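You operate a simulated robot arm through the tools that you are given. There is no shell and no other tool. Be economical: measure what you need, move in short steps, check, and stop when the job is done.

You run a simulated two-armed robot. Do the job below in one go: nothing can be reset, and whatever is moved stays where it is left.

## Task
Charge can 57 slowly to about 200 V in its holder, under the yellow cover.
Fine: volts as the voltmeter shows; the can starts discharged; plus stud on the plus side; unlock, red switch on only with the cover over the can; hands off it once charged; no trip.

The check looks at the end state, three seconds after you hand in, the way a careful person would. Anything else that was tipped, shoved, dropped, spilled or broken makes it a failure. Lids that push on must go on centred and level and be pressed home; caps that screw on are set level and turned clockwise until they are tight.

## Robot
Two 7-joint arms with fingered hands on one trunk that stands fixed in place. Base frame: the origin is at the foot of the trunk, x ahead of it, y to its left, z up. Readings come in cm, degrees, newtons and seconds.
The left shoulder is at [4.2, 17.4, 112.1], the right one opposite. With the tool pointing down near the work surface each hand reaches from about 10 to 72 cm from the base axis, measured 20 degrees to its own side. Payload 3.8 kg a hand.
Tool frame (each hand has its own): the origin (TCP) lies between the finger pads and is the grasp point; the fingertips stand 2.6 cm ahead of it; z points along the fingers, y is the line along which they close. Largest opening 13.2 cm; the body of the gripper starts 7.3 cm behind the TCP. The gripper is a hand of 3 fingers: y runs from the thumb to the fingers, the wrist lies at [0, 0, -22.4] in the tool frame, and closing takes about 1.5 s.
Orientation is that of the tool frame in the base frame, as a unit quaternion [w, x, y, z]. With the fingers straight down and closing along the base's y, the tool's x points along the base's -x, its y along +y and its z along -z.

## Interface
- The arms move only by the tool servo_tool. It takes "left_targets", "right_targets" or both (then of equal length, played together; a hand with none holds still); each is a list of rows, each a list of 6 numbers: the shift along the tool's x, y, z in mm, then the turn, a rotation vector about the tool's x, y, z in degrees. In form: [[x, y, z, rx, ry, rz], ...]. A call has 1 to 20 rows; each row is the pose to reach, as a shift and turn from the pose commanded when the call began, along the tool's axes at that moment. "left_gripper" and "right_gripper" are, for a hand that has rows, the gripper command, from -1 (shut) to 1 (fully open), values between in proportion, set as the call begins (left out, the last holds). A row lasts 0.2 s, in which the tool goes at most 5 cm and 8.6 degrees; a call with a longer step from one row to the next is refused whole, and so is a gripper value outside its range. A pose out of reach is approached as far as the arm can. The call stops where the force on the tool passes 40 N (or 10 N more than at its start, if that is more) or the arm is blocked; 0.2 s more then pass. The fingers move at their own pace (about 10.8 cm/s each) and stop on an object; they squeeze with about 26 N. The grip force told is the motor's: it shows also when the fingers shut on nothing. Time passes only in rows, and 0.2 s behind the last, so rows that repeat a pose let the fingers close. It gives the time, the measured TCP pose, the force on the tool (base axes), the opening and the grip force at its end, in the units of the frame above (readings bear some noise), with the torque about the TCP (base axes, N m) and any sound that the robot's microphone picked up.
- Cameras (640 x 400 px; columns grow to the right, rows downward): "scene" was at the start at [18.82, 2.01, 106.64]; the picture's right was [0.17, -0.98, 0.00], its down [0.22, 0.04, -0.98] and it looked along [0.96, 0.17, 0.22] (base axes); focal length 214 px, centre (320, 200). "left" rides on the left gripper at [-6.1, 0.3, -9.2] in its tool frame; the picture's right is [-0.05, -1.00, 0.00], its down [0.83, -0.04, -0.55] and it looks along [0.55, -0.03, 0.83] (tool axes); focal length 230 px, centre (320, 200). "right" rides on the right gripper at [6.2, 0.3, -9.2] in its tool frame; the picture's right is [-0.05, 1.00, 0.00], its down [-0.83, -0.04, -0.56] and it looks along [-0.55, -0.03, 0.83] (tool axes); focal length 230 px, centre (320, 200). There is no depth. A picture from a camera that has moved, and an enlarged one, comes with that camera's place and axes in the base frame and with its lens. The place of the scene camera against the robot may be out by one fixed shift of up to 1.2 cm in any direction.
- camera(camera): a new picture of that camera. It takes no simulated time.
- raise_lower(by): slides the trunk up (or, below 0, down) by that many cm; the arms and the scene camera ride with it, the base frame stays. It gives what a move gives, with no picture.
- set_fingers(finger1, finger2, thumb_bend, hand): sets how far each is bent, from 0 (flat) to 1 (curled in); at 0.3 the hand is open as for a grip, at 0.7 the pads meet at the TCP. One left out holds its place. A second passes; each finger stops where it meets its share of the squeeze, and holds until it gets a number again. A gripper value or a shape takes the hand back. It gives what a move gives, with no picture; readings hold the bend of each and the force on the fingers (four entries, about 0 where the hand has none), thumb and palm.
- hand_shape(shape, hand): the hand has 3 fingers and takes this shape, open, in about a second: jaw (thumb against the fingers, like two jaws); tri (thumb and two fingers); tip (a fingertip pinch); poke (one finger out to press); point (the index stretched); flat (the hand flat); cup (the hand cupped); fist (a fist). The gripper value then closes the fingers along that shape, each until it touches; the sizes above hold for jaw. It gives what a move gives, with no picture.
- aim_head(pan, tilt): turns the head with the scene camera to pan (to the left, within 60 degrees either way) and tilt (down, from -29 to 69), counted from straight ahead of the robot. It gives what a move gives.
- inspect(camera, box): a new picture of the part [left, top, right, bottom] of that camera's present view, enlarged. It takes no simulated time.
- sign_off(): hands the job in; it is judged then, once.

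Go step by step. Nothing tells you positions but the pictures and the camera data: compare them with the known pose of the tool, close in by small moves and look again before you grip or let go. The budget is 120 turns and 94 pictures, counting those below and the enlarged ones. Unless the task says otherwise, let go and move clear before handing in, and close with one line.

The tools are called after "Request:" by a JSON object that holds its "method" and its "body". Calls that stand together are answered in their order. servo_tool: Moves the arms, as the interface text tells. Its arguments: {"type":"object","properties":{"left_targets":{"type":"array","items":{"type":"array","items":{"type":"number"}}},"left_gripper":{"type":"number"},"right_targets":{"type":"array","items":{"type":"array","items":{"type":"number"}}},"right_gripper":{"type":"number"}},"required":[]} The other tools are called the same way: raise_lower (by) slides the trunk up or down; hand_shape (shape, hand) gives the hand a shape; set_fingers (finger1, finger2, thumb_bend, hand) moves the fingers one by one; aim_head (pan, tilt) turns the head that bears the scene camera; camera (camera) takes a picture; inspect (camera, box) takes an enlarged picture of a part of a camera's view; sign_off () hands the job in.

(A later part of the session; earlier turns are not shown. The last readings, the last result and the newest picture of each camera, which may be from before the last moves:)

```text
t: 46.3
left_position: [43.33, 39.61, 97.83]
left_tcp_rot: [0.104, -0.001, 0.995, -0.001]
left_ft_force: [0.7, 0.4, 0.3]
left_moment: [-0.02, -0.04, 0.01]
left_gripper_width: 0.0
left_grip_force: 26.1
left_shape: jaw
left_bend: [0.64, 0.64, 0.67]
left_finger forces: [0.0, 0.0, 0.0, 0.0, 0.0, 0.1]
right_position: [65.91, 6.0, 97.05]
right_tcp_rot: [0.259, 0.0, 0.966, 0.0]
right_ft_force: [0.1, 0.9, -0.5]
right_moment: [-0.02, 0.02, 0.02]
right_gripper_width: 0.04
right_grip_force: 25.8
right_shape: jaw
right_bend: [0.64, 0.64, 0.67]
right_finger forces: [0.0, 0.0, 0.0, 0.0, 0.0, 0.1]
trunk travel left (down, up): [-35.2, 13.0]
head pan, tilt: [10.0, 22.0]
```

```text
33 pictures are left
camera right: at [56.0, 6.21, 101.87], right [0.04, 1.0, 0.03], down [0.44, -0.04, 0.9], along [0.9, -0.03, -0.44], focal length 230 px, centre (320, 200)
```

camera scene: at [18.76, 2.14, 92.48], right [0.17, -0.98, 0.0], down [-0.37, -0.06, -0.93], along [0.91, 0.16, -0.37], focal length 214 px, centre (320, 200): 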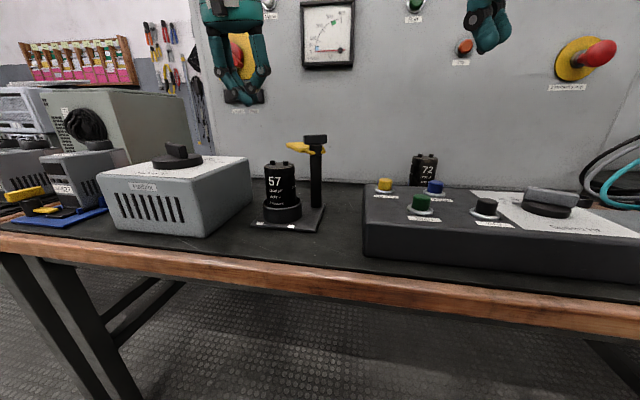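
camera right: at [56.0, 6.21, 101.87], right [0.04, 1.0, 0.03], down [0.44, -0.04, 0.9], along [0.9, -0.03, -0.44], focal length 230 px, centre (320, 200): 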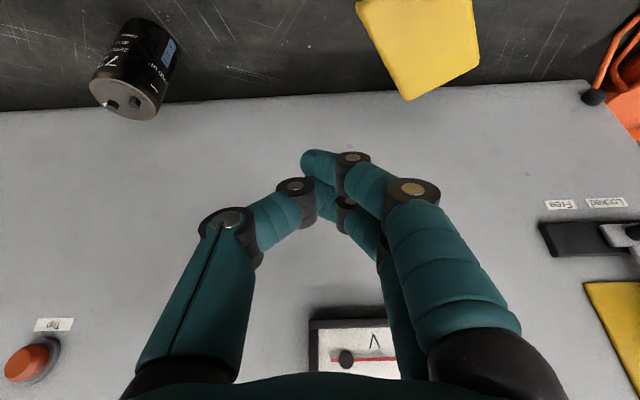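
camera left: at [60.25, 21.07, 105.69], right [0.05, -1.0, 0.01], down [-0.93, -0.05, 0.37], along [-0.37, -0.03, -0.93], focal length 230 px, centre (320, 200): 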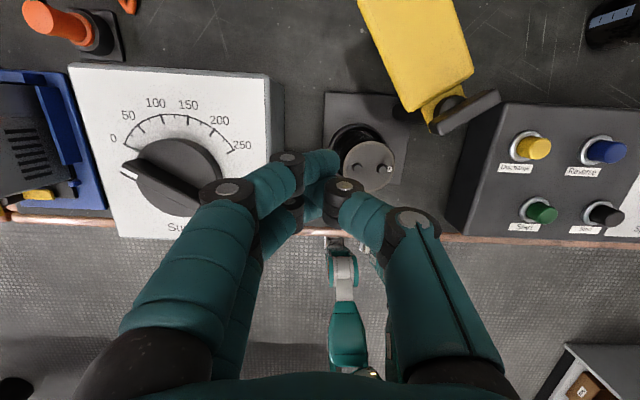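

The cover's right edge runs from about (62.6, 8.3) to (69.5, 13.1). I'll lower the closed fingers beside it and start pushing it round counter-clockwise.

Request:
{"method": "servo_tool", "body": {"right_targets": [[11, 15, 51, 0, 0, 0], [36, 15, 95, 0, 0, 0], [35, 27, 96, 0, 0, 0], [33, 40, 97, 0, 0, 0], [32, 52, 97, 0, 0, 0], [34, 65, 96, 0, 0, 0], [37, 78, 94, 0, 0, 0], [43, 89, 91, 0, 0, 0], [50, 100, 87, 0, 0, 0]]}}

Request:
{"method": "camera", "body": {"camera": "right"}}

Request:
{"method": "camera", "body": {"camera": "scene"}}

```text
refused: row 1 steps farther than a row can; nothing moved
```

```text
32 pictures are left
camera right: at [56.0, 6.21, 101.87], right [0.04, 1.0, 0.03], down [0.44, -0.04, 0.9], along [0.9, -0.03, -0.44], focal length 230 px, centre (320, 200)
```

right: 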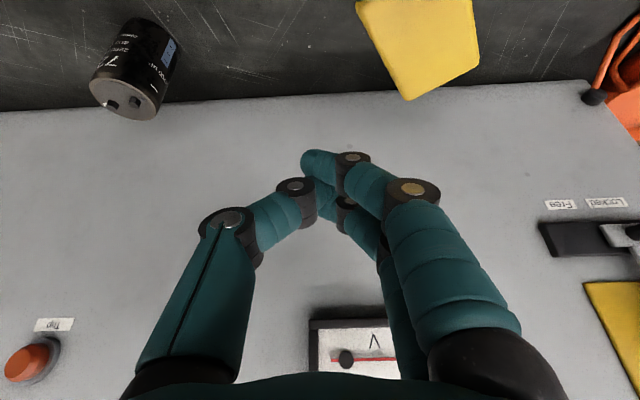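

```text
31 pictures are left
camera scene: at [18.74, 2.16, 92.48], right [0.17, -0.98, 0.0], down [-0.37, -0.06, -0.93], along [0.91, 0.16, -0.37], focal length 214 px, centre (320, 200)
```

scene: 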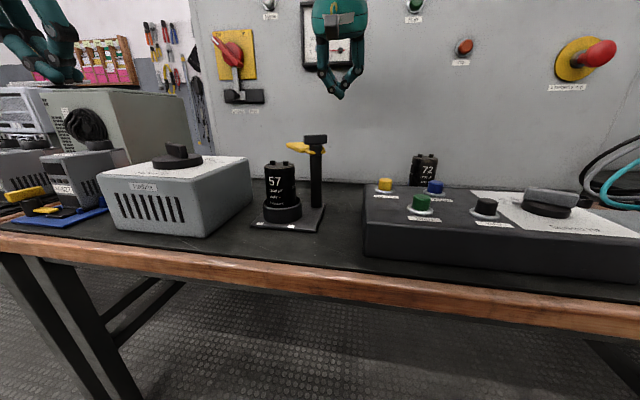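

One step was too long. I'll repeat with smaller steps.

Request:
{"method": "servo_tool", "body": {"right_targets": [[6, 10, 26, 0, 0, 0], [12, 15, 51, 0, 0, 0], [24, 15, 73, 0, 0, 0], [36, 15, 95, 0, 0, 0], [35, 27, 96, 0, 0, 0], [33, 40, 97, 0, 0, 0], [32, 52, 97, 0, 0, 0], [34, 65, 96, 0, 0, 0], [37, 78, 94, 0, 0, 0], [43, 89, 91, 0, 0, 0], [50, 100, 87, 0, 0, 0]]}}

Request:
{"method": "camera", "body": {"camera": "right"}}

```text
t: 48.7
left_position: [43.46, 39.6, 97.68]
left_tcp_rot: [0.104, -0.001, 0.995, -0.001]
left_ft_force: [0.8, 0.2, 0.9]
left_moment: [0.01, 0.0, -0.01]
left_gripper_width: 0.0
left_grip_force: 25.6
left_shape: jaw
left_bend: [0.64, 0.64, 0.67]
left_finger forces: [0.1, 0.1, 0.0, 0.1, 0.1, 0.1]
right_position: [66.07, 15.93, 87.0]
right_tcp_rot: [0.259, 0.0, 0.966, 0.0]
right_ft_force: [0.6, 0.0, -0.8]
right_moment: [-0.01, -0.03, 0.0]
right_gripper_width: 0.0
right_grip_force: 26.5
right_shape: jaw
right_bend: [0.64, 0.64, 0.67]
right_finger forces: [0.0, 0.0, 0.1, 0.1, 0.0, 0.1]
trunk travel left (down, up): [-35.2, 13.0]
head pan, tilt: [10.0, 22.0]
```

```text
30 pictures are left
camera right: at [56.07, 16.21, 91.82], right [0.05, 1.0, 0.03], down [0.44, -0.04, 0.9], along [0.9, -0.03, -0.44], focal length 230 px, centre (320, 200)
```

right: 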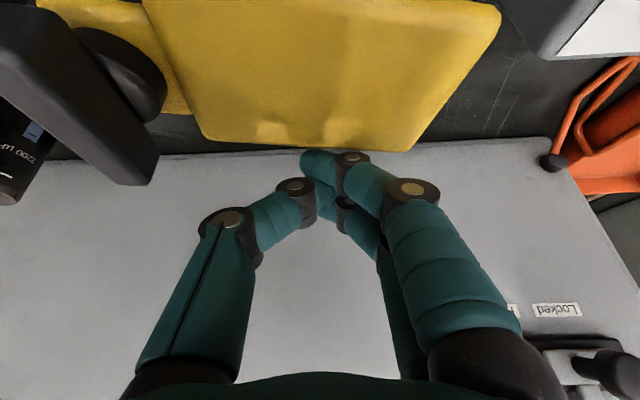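

The cover swings freely with its handle. Continuing the arc until it's over the can.

Request:
{"method": "servo_tool", "body": {"right_targets": [[10, 9, -6, 0, 0, 0], [20, 17, -12, 0, 0, 0], [31, 22, -18, 0, 0, 0], [42, 25, -24, 0, 0, 0], [49, 26, -28, 0, 0, 0], [55, 26, -32, 0, 0, 0], [62, 25, -36, 0, 0, 0], [69, 22, -40, 0, 0, 0]]}}

Request:
{"method": "camera", "body": {"camera": "scene"}}

Request:
{"method": "camera", "body": {"camera": "right"}}

```text
t: 50.5
left_position: [43.43, 39.6, 97.65]
left_tcp_rot: [0.104, -0.001, 0.995, 0.0]
left_ft_force: [0.7, -0.1, 0.3]
left_moment: [-0.01, -0.01, -0.02]
left_gripper_width: 0.0
left_grip_force: 26.2
left_shape: jaw
left_bend: [0.64, 0.64, 0.67]
left_finger forces: [0.0, 0.0, 0.0, 0.1, 0.0, 0.0]
right_position: [58.07, 18.11, 87.12]
right_tcp_rot: [0.26, -0.001, 0.966, 0.0]
right_ft_force: [0.4, 1.0, -0.5]
right_moment: [0.03, -0.03, -0.03]
right_gripper_width: 0.0
right_grip_force: 25.9
right_shape: jaw
right_bend: [0.64, 0.64, 0.67]
right_finger forces: [0.0, 0.0, 0.1, 0.0, 0.0, 0.0]
trunk travel left (down, up): [-35.2, 13.0]
head pan, tilt: [10.0, 22.0]
```

```text
29 pictures are left
camera scene: at [18.75, 2.18, 92.48], right [0.17, -0.98, 0.0], down [-0.37, -0.07, -0.93], along [0.91, 0.16, -0.37], focal length 214 px, centre (320, 200)
```

scene: 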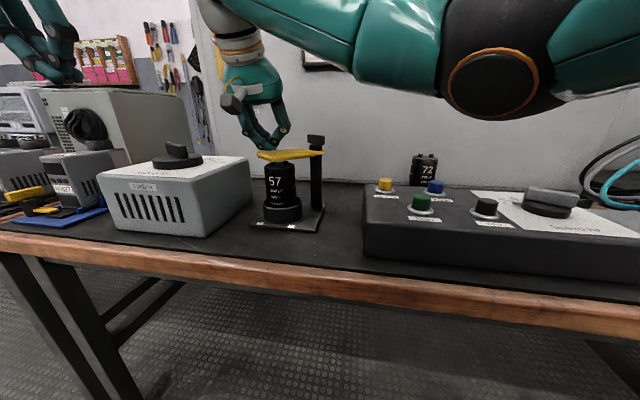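

```text
28 pictures are left
camera right: at [48.06, 18.38, 91.89], right [0.05, 1.0, 0.03], down [0.44, -0.04, 0.9], along [0.9, -0.03, -0.44], focal length 230 px, centre (320, 200)
```

right: 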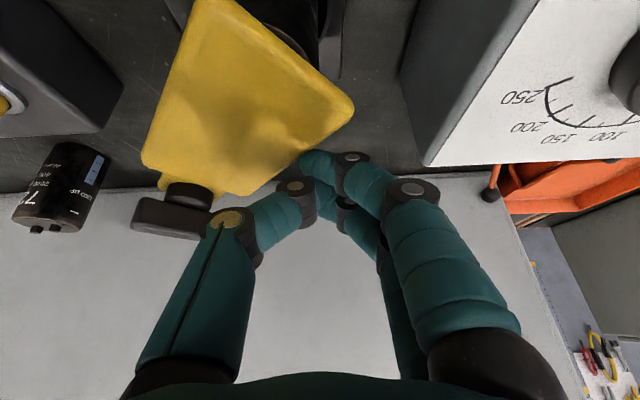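

The cover is over the can, perhaps slightly over-rotated. I'll back off and look from above.

Request:
{"method": "servo_tool", "body": {"right_targets": [[-9, 10, 5, 0, 0, 0], [-9, 10, -25, 0, 0, 0], [-9, 10, -55, 0, 0, 0], [5, 10, -95, 0, 0, 0], [25, 10, -120, 0, 0, 0], [50, 10, -140, 0, 0, 0]]}}

Request:
{"method": "camera", "body": {"camera": "right"}}

Request:
{"method": "inspect", "body": {"camera": "scene", "box": [230, 120, 350, 240]}}

```text
t: 51.9
left_position: [43.52, 39.63, 97.59]
left_tcp_rot: [0.104, -0.002, 0.995, 0.0]
left_ft_force: [0.3, -0.3, 0.0]
left_moment: [0.01, -0.02, 0.04]
left_gripper_width: 0.04
left_grip_force: 26.6
left_shape: jaw
left_bend: [0.64, 0.64, 0.67]
left_finger forces: [0.1, 0.0, 0.1, 0.0, 0.0, 0.1]
right_position: [46.66, 19.1, 96.53]
right_tcp_rot: [0.259, 0.001, 0.966, -0.001]
right_ft_force: [-0.5, 0.5, 0.4]
right_moment: [0.0, -0.02, 0.03]
right_gripper_width: 0.01
right_grip_force: 26.2
right_shape: jaw
right_bend: [0.64, 0.64, 0.67]
right_finger forces: [0.0, 0.1, 0.0, 0.1, 0.0, 0.0]
trunk travel left (down, up): [-35.2, 13.0]
head pan, tilt: [10.0, 22.0]
```

```text
27 pictures are left
camera right: at [36.69, 19.32, 101.46], right [0.05, 1.0, 0.03], down [0.44, -0.04, 0.9], along [0.9, -0.03, -0.44], focal length 230 px, centre (320, 200)
```

right: 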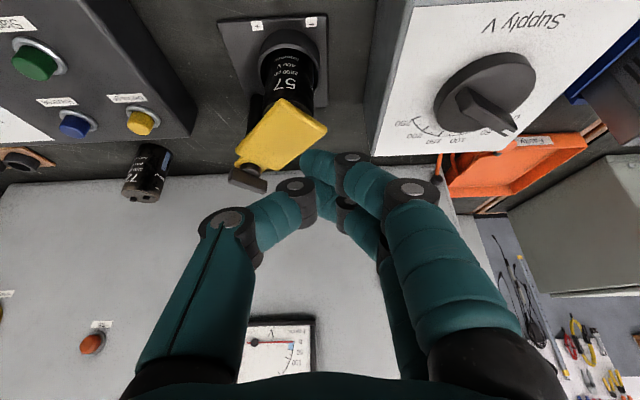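

```text
3.33 times, centred on (290, 180) of scene
camera zoom: at [18.72, 2.18, 92.48], right [0.17, -0.98, 0.0], down [-0.37, -0.07, -0.93], along [0.91, 0.16, -0.37], focal length 715 px, centre (420, 267)
```

zoom: 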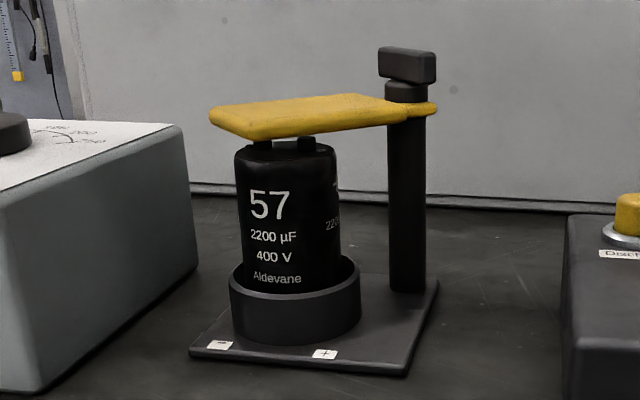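

The cover now sits well over the can and its studs. Next is the lock and red switch; I'll turn the left hand to point forward at the panel and look, and retract the right hand.

Request:
{"method": "servo_tool", "body": {"left_targets": [[-16, -6, -1, 0, -7.9, 0], [-32, -12, -2, 0, -15.8, 0], [-48, -17, -2, 0, -23.6, 0], [-65, -23, -3, 0, -31.5, 0], [-81, -29, -4, 0, -39.4, 0], [-97, -35, -5, 0, -47.3, 0], [-113, -40, -6, 0, -55.1, 0], [-129, -46, -6, 0, -63, 0], [-129, -46, -6, 0, -63, 0]], "right_targets": [[20, -30, -20, 0, 0, 0], [40, -60, -40, 0, 0, 0], [50, -100, -50, 0, 0, 0], [50, -140, -50, 0, 0, 0], [50, -180, -50, 0, 0, 0], [50, -220, -50, 0, 0, 0], [50, -260, -50, 0, 0, 0], [50, -300, -50, 0, 0, 0], [50, -340, -50, 0, 0, 0]]}}

Request:
{"method": "camera", "body": {"camera": "left"}}

```text
t: 53.9
left_position: [56.06, 34.81, 101.06]
left_tcp_rot: [0.609, 0.0, 0.793, -0.001]
left_ft_force: [0.6, -0.2, -0.3]
left_moment: [0.01, 0.01, 0.03]
left_gripper_width: 0.0
left_grip_force: 25.3
left_shape: jaw
left_bend: [0.64, 0.64, 0.67]
left_finger forces: [0.0, 0.1, 0.1, 0.0, 0.0, 0.0]
right_position: [40.21, -15.02, 98.66]
right_tcp_rot: [0.258, 0.0, 0.966, -0.001]
right_ft_force: [-0.1, -0.3, -0.2]
right_moment: [0.01, 0.0, 0.0]
right_gripper_width: 0.01
right_grip_force: 26.4
right_shape: jaw
right_bend: [0.64, 0.64, 0.67]
right_finger forces: [0.1, 0.1, 0.0, 0.0, 0.1, 0.1]
right hand out of reach, approached as far as the arm can: row 9
trunk travel left (down, up): [-35.2, 13.0]
head pan, tilt: [10.0, 22.0]
```

```text
25 pictures are left
camera left: at [48.64, 35.25, 109.34], right [0.01, -1.0, 0.05], down [-0.75, -0.04, -0.66], along [0.66, -0.03, -0.75], focal length 230 px, centre (320, 200)
```

left: 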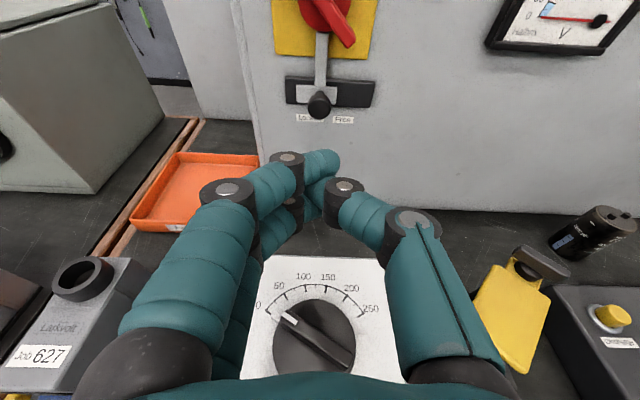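

The lock knob is near (75, 34.9, 96.5). I'll bring the closed left fingertips to its left side.

Request:
{"method": "servo_tool", "body": {"left_targets": [[-1, 20, 30, 0, 0, 0], [-2, 37, 65, 0, 0, 0], [-3, 37, 100, 0, 0, 0], [-4, 37, 135, 0, 0, 0], [-5, 37, 155, 0, 0, 0], [-5, 37, 168, 0, 0, 0], [-5, 37, 168, 0, 0, 0]]}}

Request:
{"method": "camera", "body": {"camera": "left"}}

```text
t: 55.5
left_position: [72.3, 38.71, 97.14]
left_tcp_rot: [0.609, 0.0, 0.793, -0.001]
left_ft_force: [-0.2, -0.1, 0.3]
left_moment: [0.01, 0.01, 0.01]
left_gripper_width: 0.0
left_grip_force: 26.4
left_shape: jaw
left_bend: [0.64, 0.64, 0.67]
left_finger forces: [0.0, 0.0, 0.0, 0.0, 0.0, 0.0]
right_position: [40.11, -14.9, 98.71]
right_tcp_rot: [0.258, 0.001, 0.966, 0.0]
right_ft_force: [0.3, -0.4, 0.0]
right_moment: [-0.02, -0.01, -0.03]
right_gripper_width: 0.0
right_grip_force: 26.1
right_shape: jaw
right_bend: [0.64, 0.64, 0.67]
right_finger forces: [0.0, 0.0, 0.0, 0.0, 0.1, 0.0]
trunk travel left (down, up): [-35.2, 13.0]
head pan, tilt: [10.0, 22.0]
```

```text
24 pictures are left
camera left: at [65.02, 39.08, 105.44], right [0.01, -1.0, 0.05], down [-0.75, -0.04, -0.66], along [0.66, -0.03, -0.75], focal length 230 px, centre (320, 200)
```

left: 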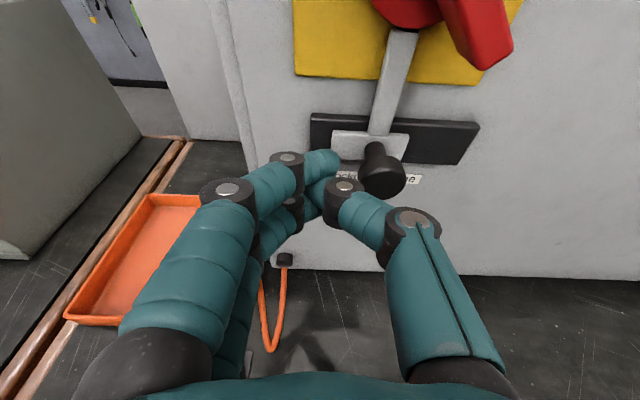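

The fingertip is just left of the lock knob. I'll go 1 cm deeper and push right; it'll stop when blocked.

Request:
{"method": "servo_tool", "body": {"left_targets": [[0, 0, 10, 0, 0, 0], [0, -8, 10, 0, 0, 0], [0, -14, 10, 0, 0, 0], [0, -20, 10, 0, 0, 0], [0, -26, 10, 0, 0, 0], [0, -32, 10, 0, 0, 0], [0, -38, 10, 0, 0, 0], [0, -44, 10, 0, 0, 0], [0, -50, 10, 0, 0, 0], [0, -55, 10, 0, 0, 0]]}}

Request:
{"method": "camera", "body": {"camera": "left"}}

```text
t: 57.7
left_position: [73.2, 33.81, 96.95]
left_tcp_rot: [0.608, -0.003, 0.794, 0.003]
left_ft_force: [-4.2, 16.4, 1.4]
left_moment: [0.11, 0.01, 0.2]
left_gripper_width: 0.0
left_grip_force: 26.7
left_shape: jaw
left_bend: [0.66, 0.64, 0.67]
left_finger forces: [0.0, 0.0, 0.0, 0.1, 0.0, 0.1]
right_position: [40.1, -14.83, 98.49]
right_tcp_rot: [0.259, 0.0, 0.966, -0.001]
right_ft_force: [-0.6, 0.0, 0.7]
right_moment: [0.02, 0.01, 0.0]
right_gripper_width: 0.0
right_grip_force: 25.6
right_shape: jaw
right_bend: [0.64, 0.64, 0.67]
right_finger forces: [0.1, 0.1, 0.0, 0.0, 0.1, 0.0]
trunk travel left (down, up): [-35.2, 13.0]
head pan, tilt: [10.0, 22.0]
```

```text
23 pictures are left
camera left: at [65.89, 33.98, 105.17], right [0.02, -1.0, 0.05], down [-0.75, -0.05, -0.66], along [0.66, -0.02, -0.75], focal length 230 px, centre (320, 200)
```

left: 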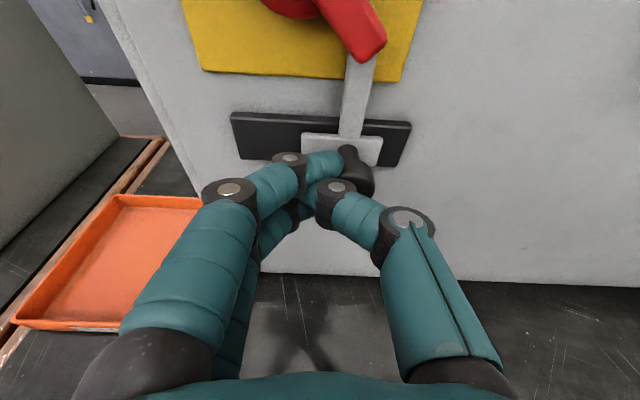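

The slider moved right to its stop. I'll back off and check it, the meter and the switch with the scene camera.

Request:
{"method": "servo_tool", "body": {"left_targets": [[0, 6, 0, 0, 0, 0], [0, 10, -30, 0, 0, 0], [0, 20, -70, 0, 0, 0], [0, 40, -110, 0, 0, 0], [0, 60, -140, 0, 0, 0]]}}

Request:
{"method": "aim_head", "body": {"pan": 18, "tilt": 5}}

Request:
{"method": "camera", "body": {"camera": "scene"}}

```text
t: 58.9
left_position: [59.8, 39.14, 100.58]
left_tcp_rot: [0.609, -0.001, 0.793, 0.0]
left_ft_force: [0.2, 0.4, 1.0]
left_moment: [-0.02, 0.05, -0.02]
left_gripper_width: 0.01
left_grip_force: 25.9
left_shape: jaw
left_bend: [0.66, 0.65, 0.67]
left_finger forces: [0.1, 0.1, 0.0, 0.1, 0.0, 0.1]
right_position: [40.19, -14.79, 98.55]
right_tcp_rot: [0.258, 0.0, 0.966, 0.0]
right_ft_force: [0.1, -0.6, 0.8]
right_moment: [-0.01, 0.02, 0.03]
right_gripper_width: 0.0
right_grip_force: 26.0
right_shape: jaw
right_bend: [0.64, 0.64, 0.67]
right_finger forces: [0.0, 0.0, 0.0, 0.1, 0.1, 0.0]
trunk travel left (down, up): [-35.2, 13.0]
head pan, tilt: [10.0, 22.0]
```

```text
t: 59.7
left_position: [59.77, 39.18, 100.59]
left_tcp_rot: [0.608, -0.001, 0.794, 0.0]
left_ft_force: [0.5, 0.1, 1.5]
left_moment: [0.02, 0.01, 0.04]
left_gripper_width: 0.0
left_grip_force: 26.5
left_shape: jaw
left_bend: [0.66, 0.65, 0.67]
left_finger forces: [0.0, 0.0, 0.0, 0.0, 0.0, 0.0]
right_position: [40.19, -14.85, 98.66]
right_tcp_rot: [0.258, 0.0, 0.966, 0.001]
right_ft_force: [0.0, -0.2, -0.1]
right_moment: [-0.02, 0.04, -0.01]
right_gripper_width: 0.01
right_grip_force: 25.9
right_shape: jaw
right_bend: [0.64, 0.64, 0.67]
right_finger forces: [0.1, 0.0, 0.0, 0.0, 0.1, 0.1]
trunk travel left (down, up): [-35.2, 13.0]
head pan, tilt: [18.0, 5.0]
```

```text
22 pictures are left
camera scene: at [18.34, 3.41, 95.23], right [0.31, -0.95, 0.0], down [-0.08, -0.03, -1.0], along [0.95, 0.31, -0.09], focal length 214 px, centre (320, 200)
```

scene: 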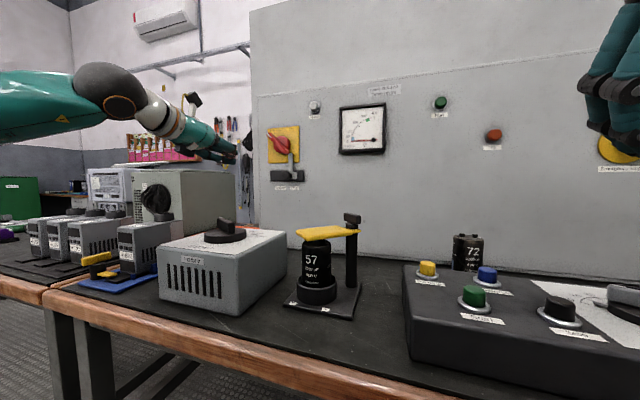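

Request:
{"method": "inspect", "body": {"camera": "scene", "box": [245, 90, 325, 200]}}

```text
3.64 times, centred on (285, 145) of scene
camera zoom: at [18.34, 3.41, 95.23], right [0.31, -0.95, 0.0], down [-0.08, -0.03, -1.0], along [0.95, 0.31, -0.09], focal length 780 px, centre (447, 400)
```

zoom: 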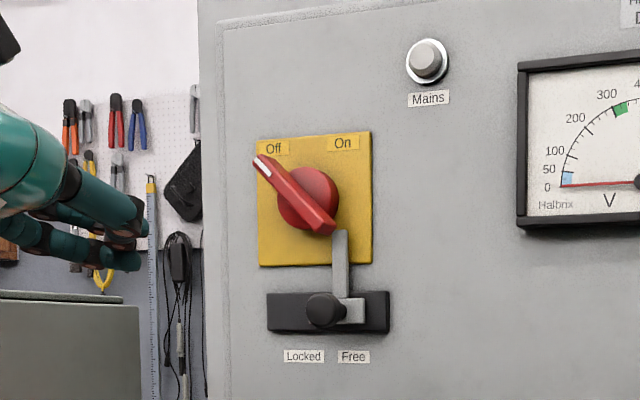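

The lock is at Free, the meter reads 0, and the knob is at 0 with the cover over the can. Now I'll push the red lever's upper-left tip around clockwise to On.

Request:
{"method": "servo_tool", "body": {"left_targets": [[-35, 4, 23, 0, 0, 0], [-69, 8, 46, 0, 0, 0], [-75, 5, 70, 0, 0, 0], [-81, 3, 94, 0, 0, 0], [-87, 1, 114, 0, 0, 0], [-94, -2, 112, 0, 0, 0], [-101, -6, 111, 0, 0, 0], [-107, -10, 109, 0, 0, 0], [-113, -14, 107, 0, 0, 0], [-118, -19, 106, 0, 0, 0], [-122, -25, 105, 0, 0, 0], [-125, -32, 104, 0, 0, 0], [-127, -39, 103, 0, 0, 0], [-128, -45, 103, 0, 0, 0], [-128, -50, 103, 0, 0, 0], [-127, -55, 103, 0, 0, 0], [-126, -59, 104, 0, 0, 0]]}}

Request:
{"method": "inspect", "body": {"camera": "scene", "box": [245, 90, 405, 190]}}

```text
t: 63.3
left_position: [73.03, 33.55, 110.27]
left_tcp_rot: [0.61, -0.002, 0.792, 0.002]
left_ft_force: [-2.3, 9.2, 5.6]
left_moment: [0.18, -0.08, 0.17]
left_gripper_width: 0.0
left_grip_force: 26.0
left_shape: jaw
left_bend: [0.66, 0.64, 0.67]
left_finger forces: [0.1, 0.0, 0.0, 0.0, 0.0, 0.0]
right_position: [40.09, -14.77, 98.69]
right_tcp_rot: [0.259, 0.001, 0.966, -0.001]
right_ft_force: [-0.2, 0.4, 0.0]
right_moment: [0.0, 0.02, 0.02]
right_gripper_width: 0.03
right_grip_force: 26.5
right_shape: jaw
right_bend: [0.64, 0.64, 0.67]
right_finger forces: [0.0, 0.0, 0.0, 0.0, 0.1, 0.1]
trunk travel left (down, up): [-35.2, 13.0]
head pan, tilt: [18.0, 5.0]
```

```text
4.00 times, centred on (325, 140) of scene
camera zoom: at [18.29, 3.48, 95.25], right [0.31, -0.95, 0.0], down [-0.08, -0.03, -1.0], along [0.95, 0.31, -0.09], focal length 858 px, centre (300, 440)
```

zoom: 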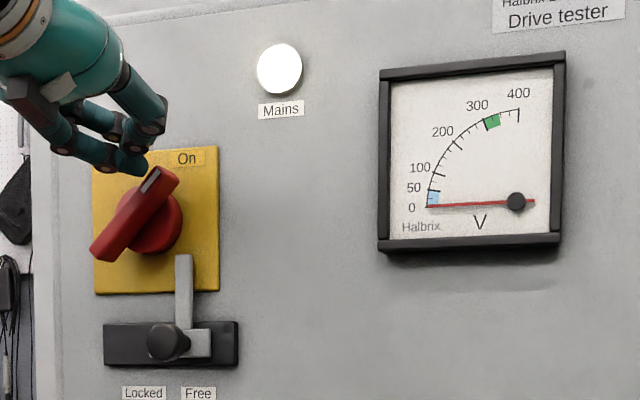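

Mains lamp is lit. I'll push a little further so the lever is fully at On, then retract.

Request:
{"method": "servo_tool", "body": {"left_targets": [[2, -5, 1, 0, 0, 0], [5, -10, 1, 0, 0, 0], [9, -15, 2, 0, 0, 0]]}}

Request:
{"method": "servo_tool", "body": {"left_targets": [[0, 6, 0, 0, 0, 0], [0, 8, -30, 0, 0, 0], [0, 12, -70, 0, 0, 0], [0, 20, -110, 0, 0, 0], [0, 30, -150, 0, 0, 0], [0, 35, -190, 0, 0, 0]]}}

Request:
{"method": "inspect", "body": {"camera": "scene", "box": [245, 90, 405, 190]}}

```text
t: 64.1
left_position: [72.76, 32.44, 110.34]
left_tcp_rot: [0.618, -0.004, 0.786, 0.004]
left_ft_force: [-3.4, 21.6, 30.7]
left_moment: [0.79, -0.65, 0.5]
left_gripper_width: 0.0
left_grip_force: 25.6
left_shape: jaw
left_bend: [0.67, 0.6, 0.73]
left_finger forces: [0.0, 42.6, 0.0, 0.0, 0.1, 0.0]
right_position: [39.98, -14.64, 98.73]
right_tcp_rot: [0.259, 0.0, 0.966, 0.0]
right_ft_force: [-0.2, -0.3, -0.2]
right_moment: [-0.02, 0.0, -0.01]
right_gripper_width: 0.01
right_grip_force: 26.4
right_shape: jaw
right_bend: [0.64, 0.64, 0.67]
right_finger forces: [0.0, 0.0, 0.0, 0.0, 0.0, 0.1]
trunk travel left (down, up): [-35.2, 13.0]
head pan, tilt: [18.0, 5.0]
```

```text
t: 65.5
left_position: [54.64, 35.47, 113.91]
left_tcp_rot: [0.608, 0.001, 0.794, -0.001]
left_ft_force: [0.2, 1.1, 0.1]
left_moment: [0.01, 0.01, -0.01]
left_gripper_width: 0.0
left_grip_force: 26.1
left_shape: jaw
left_bend: [0.67, 0.62, 0.73]
left_finger forces: [0.0, 0.0, 0.0, 0.1, 0.1, 0.0]
right_position: [40.19, -14.98, 98.62]
right_tcp_rot: [0.259, 0.0, 0.966, 0.0]
right_ft_force: [-0.6, 0.6, 0.5]
right_moment: [0.0, 0.0, -0.02]
right_gripper_width: 0.01
right_grip_force: 25.6
right_shape: jaw
right_bend: [0.64, 0.64, 0.67]
right_finger forces: [0.0, 0.1, 0.1, 0.0, 0.0, 0.0]
trunk travel left (down, up): [-35.2, 13.0]
head pan, tilt: [18.0, 5.0]
```

```text
4.00 times, centred on (325, 140) of scene
camera zoom: at [18.34, 3.43, 95.23], right [0.31, -0.95, 0.0], down [-0.08, -0.03, -1.0], along [0.95, 0.31, -0.09], focal length 858 px, centre (300, 440)
```

zoom: 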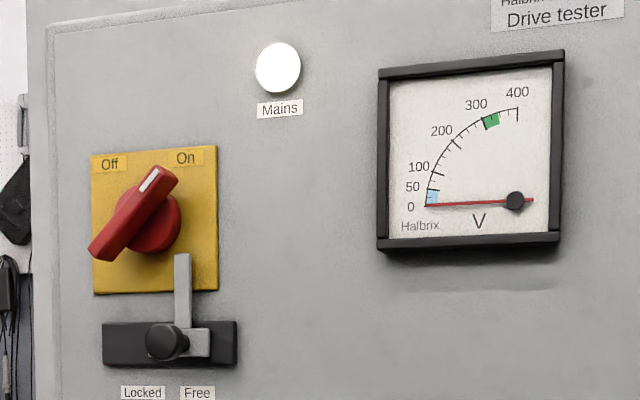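

The switch is firmly On with the Mains lamp lit and the needle at 0. Now I'll turn the left hand to point straight down over the Supply V knob, jaw line across its bar.

Request:
{"method": "servo_tool", "body": {"left_targets": [[12, -1, 2, -3.2, 6.2, -4.2], [24, -2, 4, -6.5, 12.5, -8.5], [36, -3, 6, -9.8, 18.7, -12.8], [48, -4, 8, -13, 25, -17], [60, -5, 10, -16.3, 31.2, -21.3], [72, -6, 12, -19.5, 37.5, -25.5], [84, -7, 14, -22.8, 43.7, -29.8], [97, -8, 16, -26, 50, -34], [110, -9, 17, -29.3, 56.2, -38.3], [125, -10, 19, -32.5, 62.5, -42.5], [139, -10, 21, -35.8, 68.7, -46.8], [139, -10, 21, -35.8, 68.7, -46.8]], "left_gripper": -0.4}}

Request:
{"method": "camera", "body": {"camera": "left"}}

```text
t: 68.1
left_position: [53.14, 34.47, 100.0]
left_tcp_rot: [0.0, -0.462, 0.887, -0.001]
left_ft_force: [0.8, 0.2, -0.3]
left_moment: [0.01, -0.03, 0.02]
left_gripper_width: 3.95
left_grip_force: 0.0
left_shape: jaw
left_bend: [0.73, 0.73, 0.7]
left_finger forces: [0.1, 0.1, 0.0, 0.0, 0.0, 0.0]
right_position: [40.21, -14.84, 98.74]
right_tcp_rot: [0.259, 0.0, 0.966, 0.0]
right_ft_force: [-0.8, -1.0, 0.0]
right_moment: [0.01, 0.01, 0.04]
right_gripper_width: 0.01
right_grip_force: 26.5
right_shape: jaw
right_bend: [0.64, 0.64, 0.67]
right_finger forces: [0.0, 0.0, 0.0, 0.0, 0.0, 0.0]
trunk travel left (down, up): [-35.2, 13.0]
head pan, tilt: [18.0, 5.0]
```

```text
18 pictures are left
camera left: at [56.35, 39.74, 109.29], right [0.85, -0.53, 0.0], down [-0.44, -0.71, 0.56], along [-0.29, -0.47, -0.83], focal length 230 px, centre (320, 200)
```

left: 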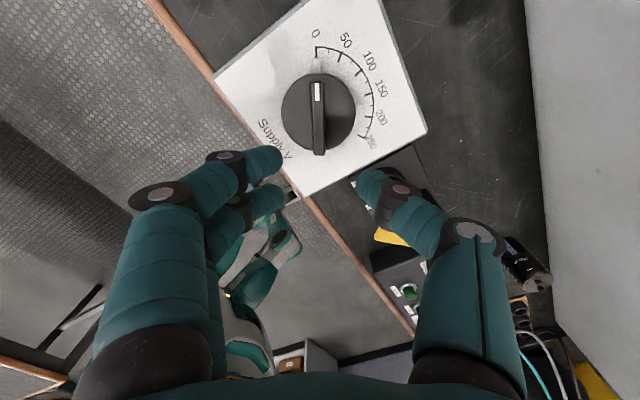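

The jaw line is exactly across the bar and the knob is right below. Descending partway to check height.

Request:
{"method": "servo_tool", "body": {"left_targets": [[0, 0, 40, 0, 0, 0], [0, 0, 80, 0, 0, 0], [0, 0, 115, 0, 0, 0], [0, 0, 115, 0, 0, 0]]}}

Request:
{"method": "camera", "body": {"camera": "left"}}

Request:
{"method": "camera", "body": {"camera": "scene"}}

```text
t: 69.1
left_position: [53.19, 34.41, 88.56]
left_tcp_rot: [0.001, -0.464, 0.886, -0.001]
left_ft_force: [0.3, -0.4, 0.5]
left_moment: [0.0, 0.02, -0.02]
left_gripper_width: 3.91
left_grip_force: 0.1
left_shape: jaw
left_bend: [0.73, 0.73, 0.7]
left_finger forces: [0.0, 0.1, 0.1, 0.1, 0.0, 0.0]
right_position: [40.23, -15.03, 98.68]
right_tcp_rot: [0.258, 0.0, 0.966, 0.0]
right_ft_force: [-0.7, -0.5, -0.4]
right_moment: [-0.02, 0.01, -0.03]
right_gripper_width: 0.0
right_grip_force: 25.9
right_shape: jaw
right_bend: [0.64, 0.64, 0.67]
right_finger forces: [0.0, 0.0, 0.0, 0.1, 0.1, 0.0]
trunk travel left (down, up): [-35.2, 13.0]
head pan, tilt: [18.0, 5.0]
```

```text
17 pictures are left
camera left: at [56.33, 39.7, 97.73], right [0.85, -0.53, 0.0], down [-0.44, -0.71, 0.56], along [-0.29, -0.47, -0.83], focal length 230 px, centre (320, 200)
```

left: 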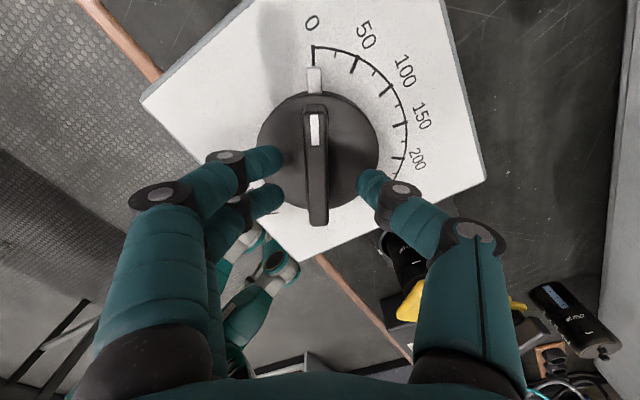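

```text
16 pictures are left
camera scene: at [18.33, 3.4, 95.24], right [0.31, -0.95, 0.0], down [-0.08, -0.03, -1.0], along [0.95, 0.31, -0.09], focal length 214 px, centre (320, 200)
```

scene: 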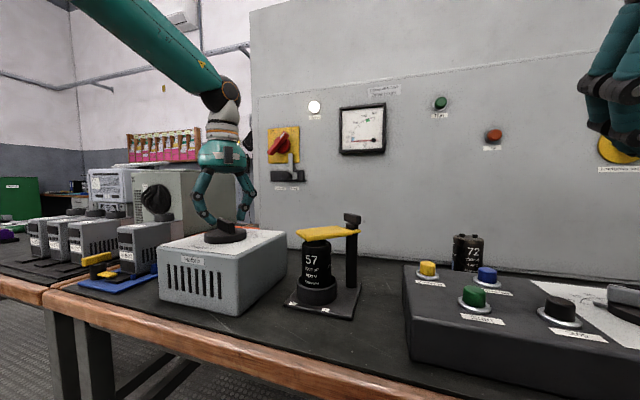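

Bar top is near z 84.7. I'll descend 2.4 cm so the pads straddle the bar, then close gently.

Request:
{"method": "servo_tool", "body": {"left_targets": [[0, 0, 10, 0, 0, 0], [0, 0, 17, 0, 0, 0], [0, 0, 24, 0, 0, 0]]}}

Request:
{"method": "servo_tool", "body": {"left_targets": [[0, 0, 0, 0, 0, 0], [0, 0, 0, 0, 0, 0], [0, 0, 0, 0, 0, 0], [0, 0, 0, 0, 0, 0], [0, 0, 0, 0, 0, 0]], "left_gripper": -1}}

Request:
{"method": "camera", "body": {"camera": "left"}}

```text
t: 69.9
left_position: [53.09, 34.25, 86.41]
left_tcp_rot: [0.004, -0.463, 0.886, -0.003]
left_ft_force: [-5.1, 2.5, 33.7]
left_moment: [0.19, 0.23, 0.04]
left_gripper_width: 2.3
left_grip_force: 21.3
left_shape: jaw
left_bend: [0.77, 0.76, 0.73]
left_finger forces: [20.0, 15.9, 0.1, 0.0, 21.7, 0.0]
right_position: [40.02, -14.93, 98.76]
right_tcp_rot: [0.26, 0.001, 0.966, 0.0]
right_ft_force: [-0.6, 0.3, -0.4]
right_moment: [-0.02, -0.03, -0.02]
right_gripper_width: 0.0
right_grip_force: 25.7
right_shape: jaw
right_bend: [0.64, 0.64, 0.67]
right_finger forces: [0.0, 0.0, 0.0, 0.1, 0.0, 0.0]
trunk travel left (down, up): [-35.2, 13.0]
head pan, tilt: [18.0, 5.0]
```

```text
t: 71.1
left_position: [53.08, 34.14, 86.51]
left_tcp_rot: [0.004, -0.462, 0.887, -0.002]
left_ft_force: [0.5, 2.3, 40.4]
left_moment: [0.09, 0.09, 0.02]
left_gripper_width: 2.27
left_grip_force: 26.4
left_shape: jaw
left_bend: [0.76, 0.76, 0.73]
left_finger forces: [21.8, 18.0, 0.0, 0.0, 36.0, 0.0]
right_position: [40.03, -15.05, 98.68]
right_tcp_rot: [0.26, 0.0, 0.966, 0.002]
right_ft_force: [0.9, -0.7, 0.1]
right_moment: [0.0, -0.01, -0.02]
right_gripper_width: 0.0
right_grip_force: 26.2
right_shape: jaw
right_bend: [0.64, 0.64, 0.67]
right_finger forces: [0.0, 0.1, 0.0, 0.0, 0.0, 0.1]
trunk travel left (down, up): [-35.2, 13.0]
head pan, tilt: [18.0, 5.0]
```

```text
15 pictures are left
camera left: at [56.22, 39.52, 95.77], right [0.85, -0.53, 0.01], down [-0.45, -0.71, 0.55], along [-0.28, -0.47, -0.83], focal length 230 px, centre (320, 200)
```

left: 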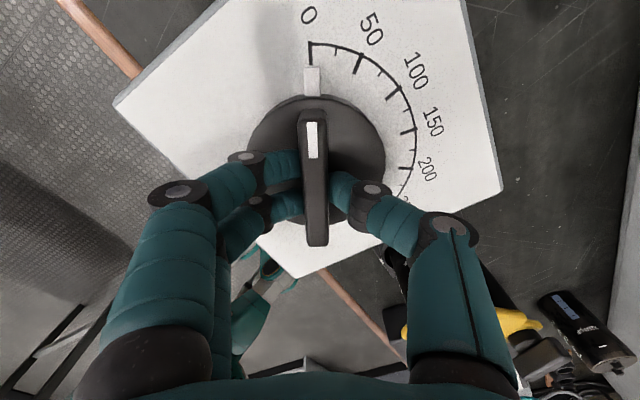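

The bar is gripped but the tips press on the disc. I'll ease up 4 mm, then begin a slow turn clockwise (0.5° per row).

Request:
{"method": "servo_tool", "body": {"left_targets": [[0, 0, -3, 0, 0, 0], [0, 0, -5, 0, 0, 0], [0, 0, -5, 0, 0, 0]]}}

Request:
{"method": "servo_tool", "body": {"left_targets": [[0, 0, 0, 0, 0, 0.5], [0, 0, 0, 0, 0, 1], [0, 0, 0, 0, 0, 1.5], [0, 0, 0, 0, 0, 2], [0, 0, 0, 0, 0, 2.5], [0, 0, 0, 0, 0, 3], [0, 0, 0, 0, 0, 3.5], [0, 0, 0, 0, 0, 4], [0, 0, 0, 0, 0, 4.5], [0, 0, 0, 0, 0, 5], [0, 0, 0, 0, 0, 5.5], [0, 0, 0, 0, 0, 6], [0, 0, 0, 0, 0, 6.5], [0, 0, 0, 0, 0, 7], [0, 0, 0, 0, 0, 7.5], [0, 0, 0, 0, 0, 8], [0, 0, 0, 0, 0, 8.5], [0, 0, 0, 0, 0, 9], [0, 0, 0, 0, 0, 9.5], [0, 0, 0, 0, 0, 10]]}}

Request:
{"method": "inspect", "body": {"camera": "scene", "box": [290, 80, 520, 220]}}

Request:
{"method": "inspect", "body": {"camera": "left", "box": [220, 0, 460, 200]}}

```text
t: 71.9
left_position: [53.12, 34.27, 86.57]
left_tcp_rot: [0.001, -0.463, 0.886, 0.0]
left_ft_force: [3.1, -1.6, 15.4]
left_moment: [-0.02, -0.06, 0.03]
left_gripper_width: 2.0
left_grip_force: 25.4
left_shape: jaw
left_bend: [0.75, 0.75, 0.73]
left_finger forces: [16.0, 10.9, 0.0, 0.0, 29.1, 0.0]
right_position: [40.14, -14.92, 98.61]
right_tcp_rot: [0.259, 0.001, 0.966, -0.001]
right_ft_force: [-0.5, 0.3, -0.5]
right_moment: [0.0, -0.05, -0.02]
right_gripper_width: 0.0
right_grip_force: 25.9
right_shape: jaw
right_bend: [0.64, 0.64, 0.67]
right_finger forces: [0.1, 0.0, 0.0, 0.1, 0.0, 0.1]
trunk travel left (down, up): [-35.2, 13.0]
head pan, tilt: [18.0, 5.0]
```

```text
t: 76.1
left_position: [53.1, 34.23, 86.59]
left_tcp_rot: [0.001, -0.383, 0.924, 0.0]
left_ft_force: [-7.9, -3.8, 4.7]
left_moment: [-0.02, 0.18, 0.06]
left_gripper_width: 1.91
left_grip_force: 25.7
left_shape: jaw
left_bend: [0.75, 0.75, 0.73]
left_finger forces: [14.4, 10.8, 0.0, 0.0, 17.5, 0.0]
right_position: [40.02, -15.0, 98.62]
right_tcp_rot: [0.259, 0.0, 0.966, 0.0]
right_ft_force: [-0.6, -0.8, 0.9]
right_moment: [0.0, 0.01, -0.01]
right_gripper_width: 0.0
right_grip_force: 26.5
right_shape: jaw
right_bend: [0.64, 0.64, 0.67]
right_finger forces: [0.0, 0.0, 0.0, 0.0, 0.0, 0.0]
trunk travel left (down, up): [-35.2, 13.0]
head pan, tilt: [18.0, 5.0]
```

```text
2.78 times, centred on (405, 150) of scene
camera zoom: at [18.26, 3.36, 95.25], right [0.31, -0.95, 0.0], down [-0.08, -0.03, -1.0], along [0.95, 0.31, -0.09], focal length 597 px, centre (84, 339)
```

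zoom: 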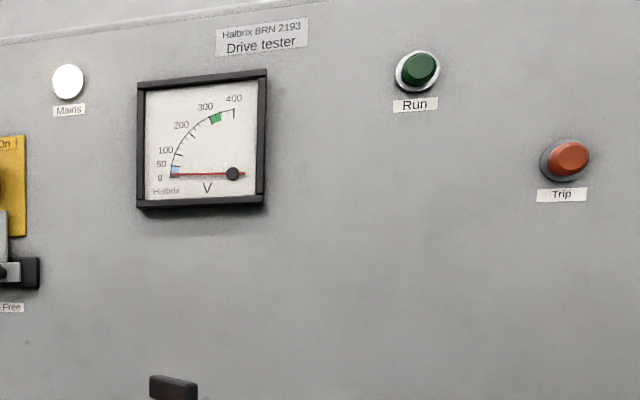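

```text
2.00 times, centred on (340, 100) of left
camera zoom: at [57.11, 38.93, 95.87], right [0.74, -0.67, 0.0], down [-0.56, -0.62, 0.55], along [-0.37, -0.41, -0.83], focal length 460 px, centre (280, 400)
```

zoom: 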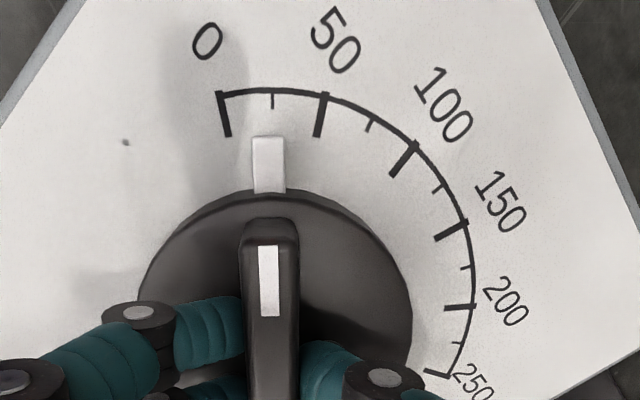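

Dial is at about 25 V, no trip. Continuing slowly.

Request:
{"method": "servo_tool", "body": {"left_targets": [[0, 0, 0, 0, 0, 0.5], [0, 0, 0, 0, 0, 1], [0, 0, 0, 0, 0, 1.5], [0, 0, 0, 0, 0, 2], [0, 0, 0, 0, 0, 2.5], [0, 0, 0, 0, 0, 3], [0, 0, 0, 0, 0, 3.5], [0, 0, 0, 0, 0, 4], [0, 0, 0, 0, 0, 4.5], [0, 0, 0, 0, 0, 5], [0, 0, 0, 0, 0, 5.5], [0, 0, 0, 0, 0, 6], [0, 0, 0, 0, 0, 6.5], [0, 0, 0, 0, 0, 7], [0, 0, 0, 0, 0, 7.5], [0, 0, 0, 0, 0, 8], [0, 0, 0, 0, 0, 8.5], [0, 0, 0, 0, 0, 9], [0, 0, 0, 0, 0, 9.5], [0, 0, 0, 0, 0, 10]]}}

Request:
{"method": "inspect", "body": {"camera": "scene", "box": [330, 95, 400, 160]}}

```text
t: 80.3
left_position: [52.98, 34.32, 86.57]
left_tcp_rot: [0.001, -0.301, 0.953, -0.001]
left_ft_force: [-10.0, -3.9, 4.4]
left_moment: [0.01, 0.2, 0.06]
left_gripper_width: 1.88
left_grip_force: 25.8
left_shape: jaw
left_bend: [0.75, 0.75, 0.73]
left_finger forces: [13.9, 10.5, 0.0, 0.0, 16.8, 0.0]
right_position: [39.96, -15.03, 98.69]
right_tcp_rot: [0.258, 0.0, 0.966, 0.0]
right_ft_force: [0.2, -0.2, -0.7]
right_moment: [0.01, 0.0, 0.04]
right_gripper_width: 0.0
right_grip_force: 25.9
right_shape: jaw
right_bend: [0.64, 0.64, 0.67]
right_finger forces: [0.0, 0.1, 0.0, 0.1, 0.0, 0.0]
trunk travel left (down, up): [-35.2, 13.0]
head pan, tilt: [18.0, 5.0]
```

```text
6.15 times, centred on (365, 128) of scene
camera zoom: at [18.25, 3.36, 95.26], right [0.31, -0.95, 0.0], down [-0.08, -0.03, -1.0], along [0.95, 0.31, -0.09], focal length 1320 px, centre (43, 646)
```

zoom: 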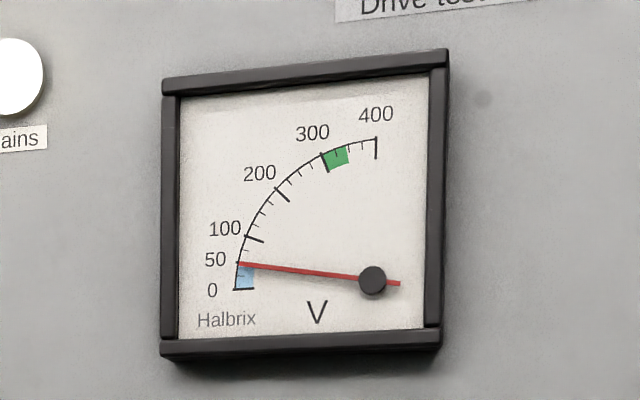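

The voltmeter shows about 47 V, roughly following the dial, no trip. I'll continue at the same pace for another 20°.

Request:
{"method": "servo_tool", "body": {"left_targets": [[0, 0, 0, 0, 0, 0.5], [0, 0, 0, 0, 0, 1], [0, 0, 0, 0, 0, 1.5], [0, 0, 0, 0, 0, 2], [0, 0, 0, 0, 0, 2.5], [0, 0, 0, 0, 0, 3], [0, 0, 0, 0, 0, 3.5], [0, 0, 0, 0, 0, 4], [0, 0, 0, 0, 0, 4.5], [0, 0, 0, 0, 0, 5], [0, 0, 0, 0, 0, 5.5], [0, 0, 0, 0, 0, 6], [0, 0, 0, 0, 0, 6.5], [0, 0, 0, 0, 0, 7], [0, 0, 0, 0, 0, 7.5], [0, 0, 0, 0, 0, 8], [0, 0, 0, 0, 0, 8.5], [0, 0, 0, 0, 0, 9], [0, 0, 0, 0, 0, 9.5], [0, 0, 0, 0, 0, 10]]}}

Request:
{"method": "servo_tool", "body": {"left_targets": [[0, 0, 0, 0, 0, 0.5], [0, 0, 0, 0, 0, 1], [0, 0, 0, 0, 0, 1.5], [0, 0, 0, 0, 0, 2], [0, 0, 0, 0, 0, 2.5], [0, 0, 0, 0, 0, 3], [0, 0, 0, 0, 0, 3.5], [0, 0, 0, 0, 0, 4], [0, 0, 0, 0, 0, 4.5], [0, 0, 0, 0, 0, 5], [0, 0, 0, 0, 0, 5.5], [0, 0, 0, 0, 0, 6], [0, 0, 0, 0, 0, 6.5], [0, 0, 0, 0, 0, 7], [0, 0, 0, 0, 0, 7.5], [0, 0, 0, 0, 0, 8], [0, 0, 0, 0, 0, 8.5], [0, 0, 0, 0, 0, 9], [0, 0, 0, 0, 0, 9.5], [0, 0, 0, 0, 0, 10]]}}

Request:
{"method": "inspect", "body": {"camera": "scene", "box": [330, 95, 400, 160]}}

Request:
{"method": "inspect", "body": {"camera": "left", "box": [220, 0, 460, 200]}}

```text
t: 84.5
left_position: [52.96, 34.33, 86.68]
left_tcp_rot: [0.001, -0.217, 0.976, -0.002]
left_ft_force: [-12.1, -3.8, 1.8]
left_moment: [0.05, 0.19, 0.03]
left_gripper_width: 1.91
left_grip_force: 26.1
left_shape: jaw
left_bend: [0.75, 0.75, 0.73]
left_finger forces: [13.1, 9.9, 0.1, 0.1, 16.7, 0.0]
right_position: [40.1, -14.9, 98.69]
right_tcp_rot: [0.259, 0.0, 0.966, 0.0]
right_ft_force: [0.1, 0.3, 0.1]
right_moment: [0.0, -0.01, 0.02]
right_gripper_width: 0.0
right_grip_force: 26.3
right_shape: jaw
right_bend: [0.64, 0.64, 0.67]
right_finger forces: [0.0, 0.0, 0.1, 0.1, 0.0, 0.1]
trunk travel left (down, up): [-35.2, 13.0]
head pan, tilt: [18.0, 5.0]
```

```text
t: 88.7
left_position: [53.05, 34.19, 86.72]
left_tcp_rot: [0.0, -0.133, 0.991, 0.0]
left_ft_force: [-16.2, -5.3, 2.3]
left_moment: [-0.03, 0.22, 0.07]
left_gripper_width: 1.89
left_grip_force: 26.5
left_shape: jaw
left_bend: [0.75, 0.75, 0.72]
left_finger forces: [12.3, 8.4, 0.1, 0.0, 17.6, 0.0]
right_position: [40.14, -15.0, 98.65]
right_tcp_rot: [0.259, 0.0, 0.966, 0.0]
right_ft_force: [-1.0, 1.0, 0.3]
right_moment: [0.01, 0.01, -0.02]
right_gripper_width: 0.0
right_grip_force: 25.8
right_shape: jaw
right_bend: [0.64, 0.64, 0.67]
right_finger forces: [0.1, 0.0, 0.0, 0.0, 0.0, 0.1]
trunk travel left (down, up): [-35.2, 13.0]
head pan, tilt: [18.0, 5.0]
```

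```text
6.15 times, centred on (365, 128) of scene
camera zoom: at [18.21, 3.36, 95.26], right [0.31, -0.95, 0.0], down [-0.08, -0.03, -1.0], along [0.95, 0.31, -0.09], focal length 1320 px, centre (43, 646)
```

zoom: 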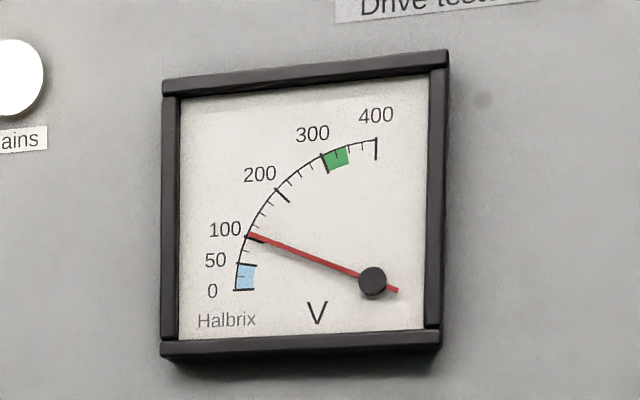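

```text
2.00 times, centred on (340, 100) of left
camera zoom: at [58.81, 36.29, 95.89], right [0.31, -0.95, 0.0], down [-0.79, -0.26, 0.55], along [-0.53, -0.17, -0.83], focal length 460 px, centre (280, 400)
```

zoom: 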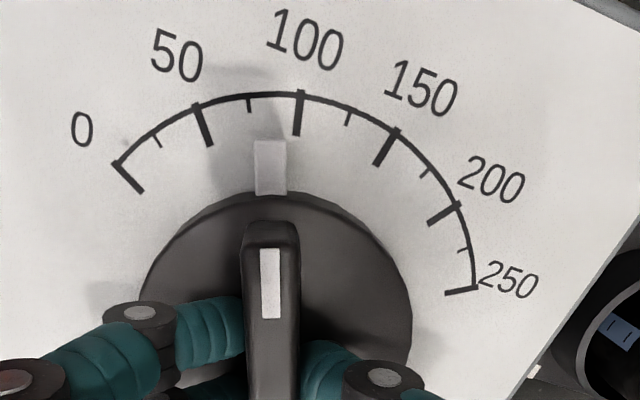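

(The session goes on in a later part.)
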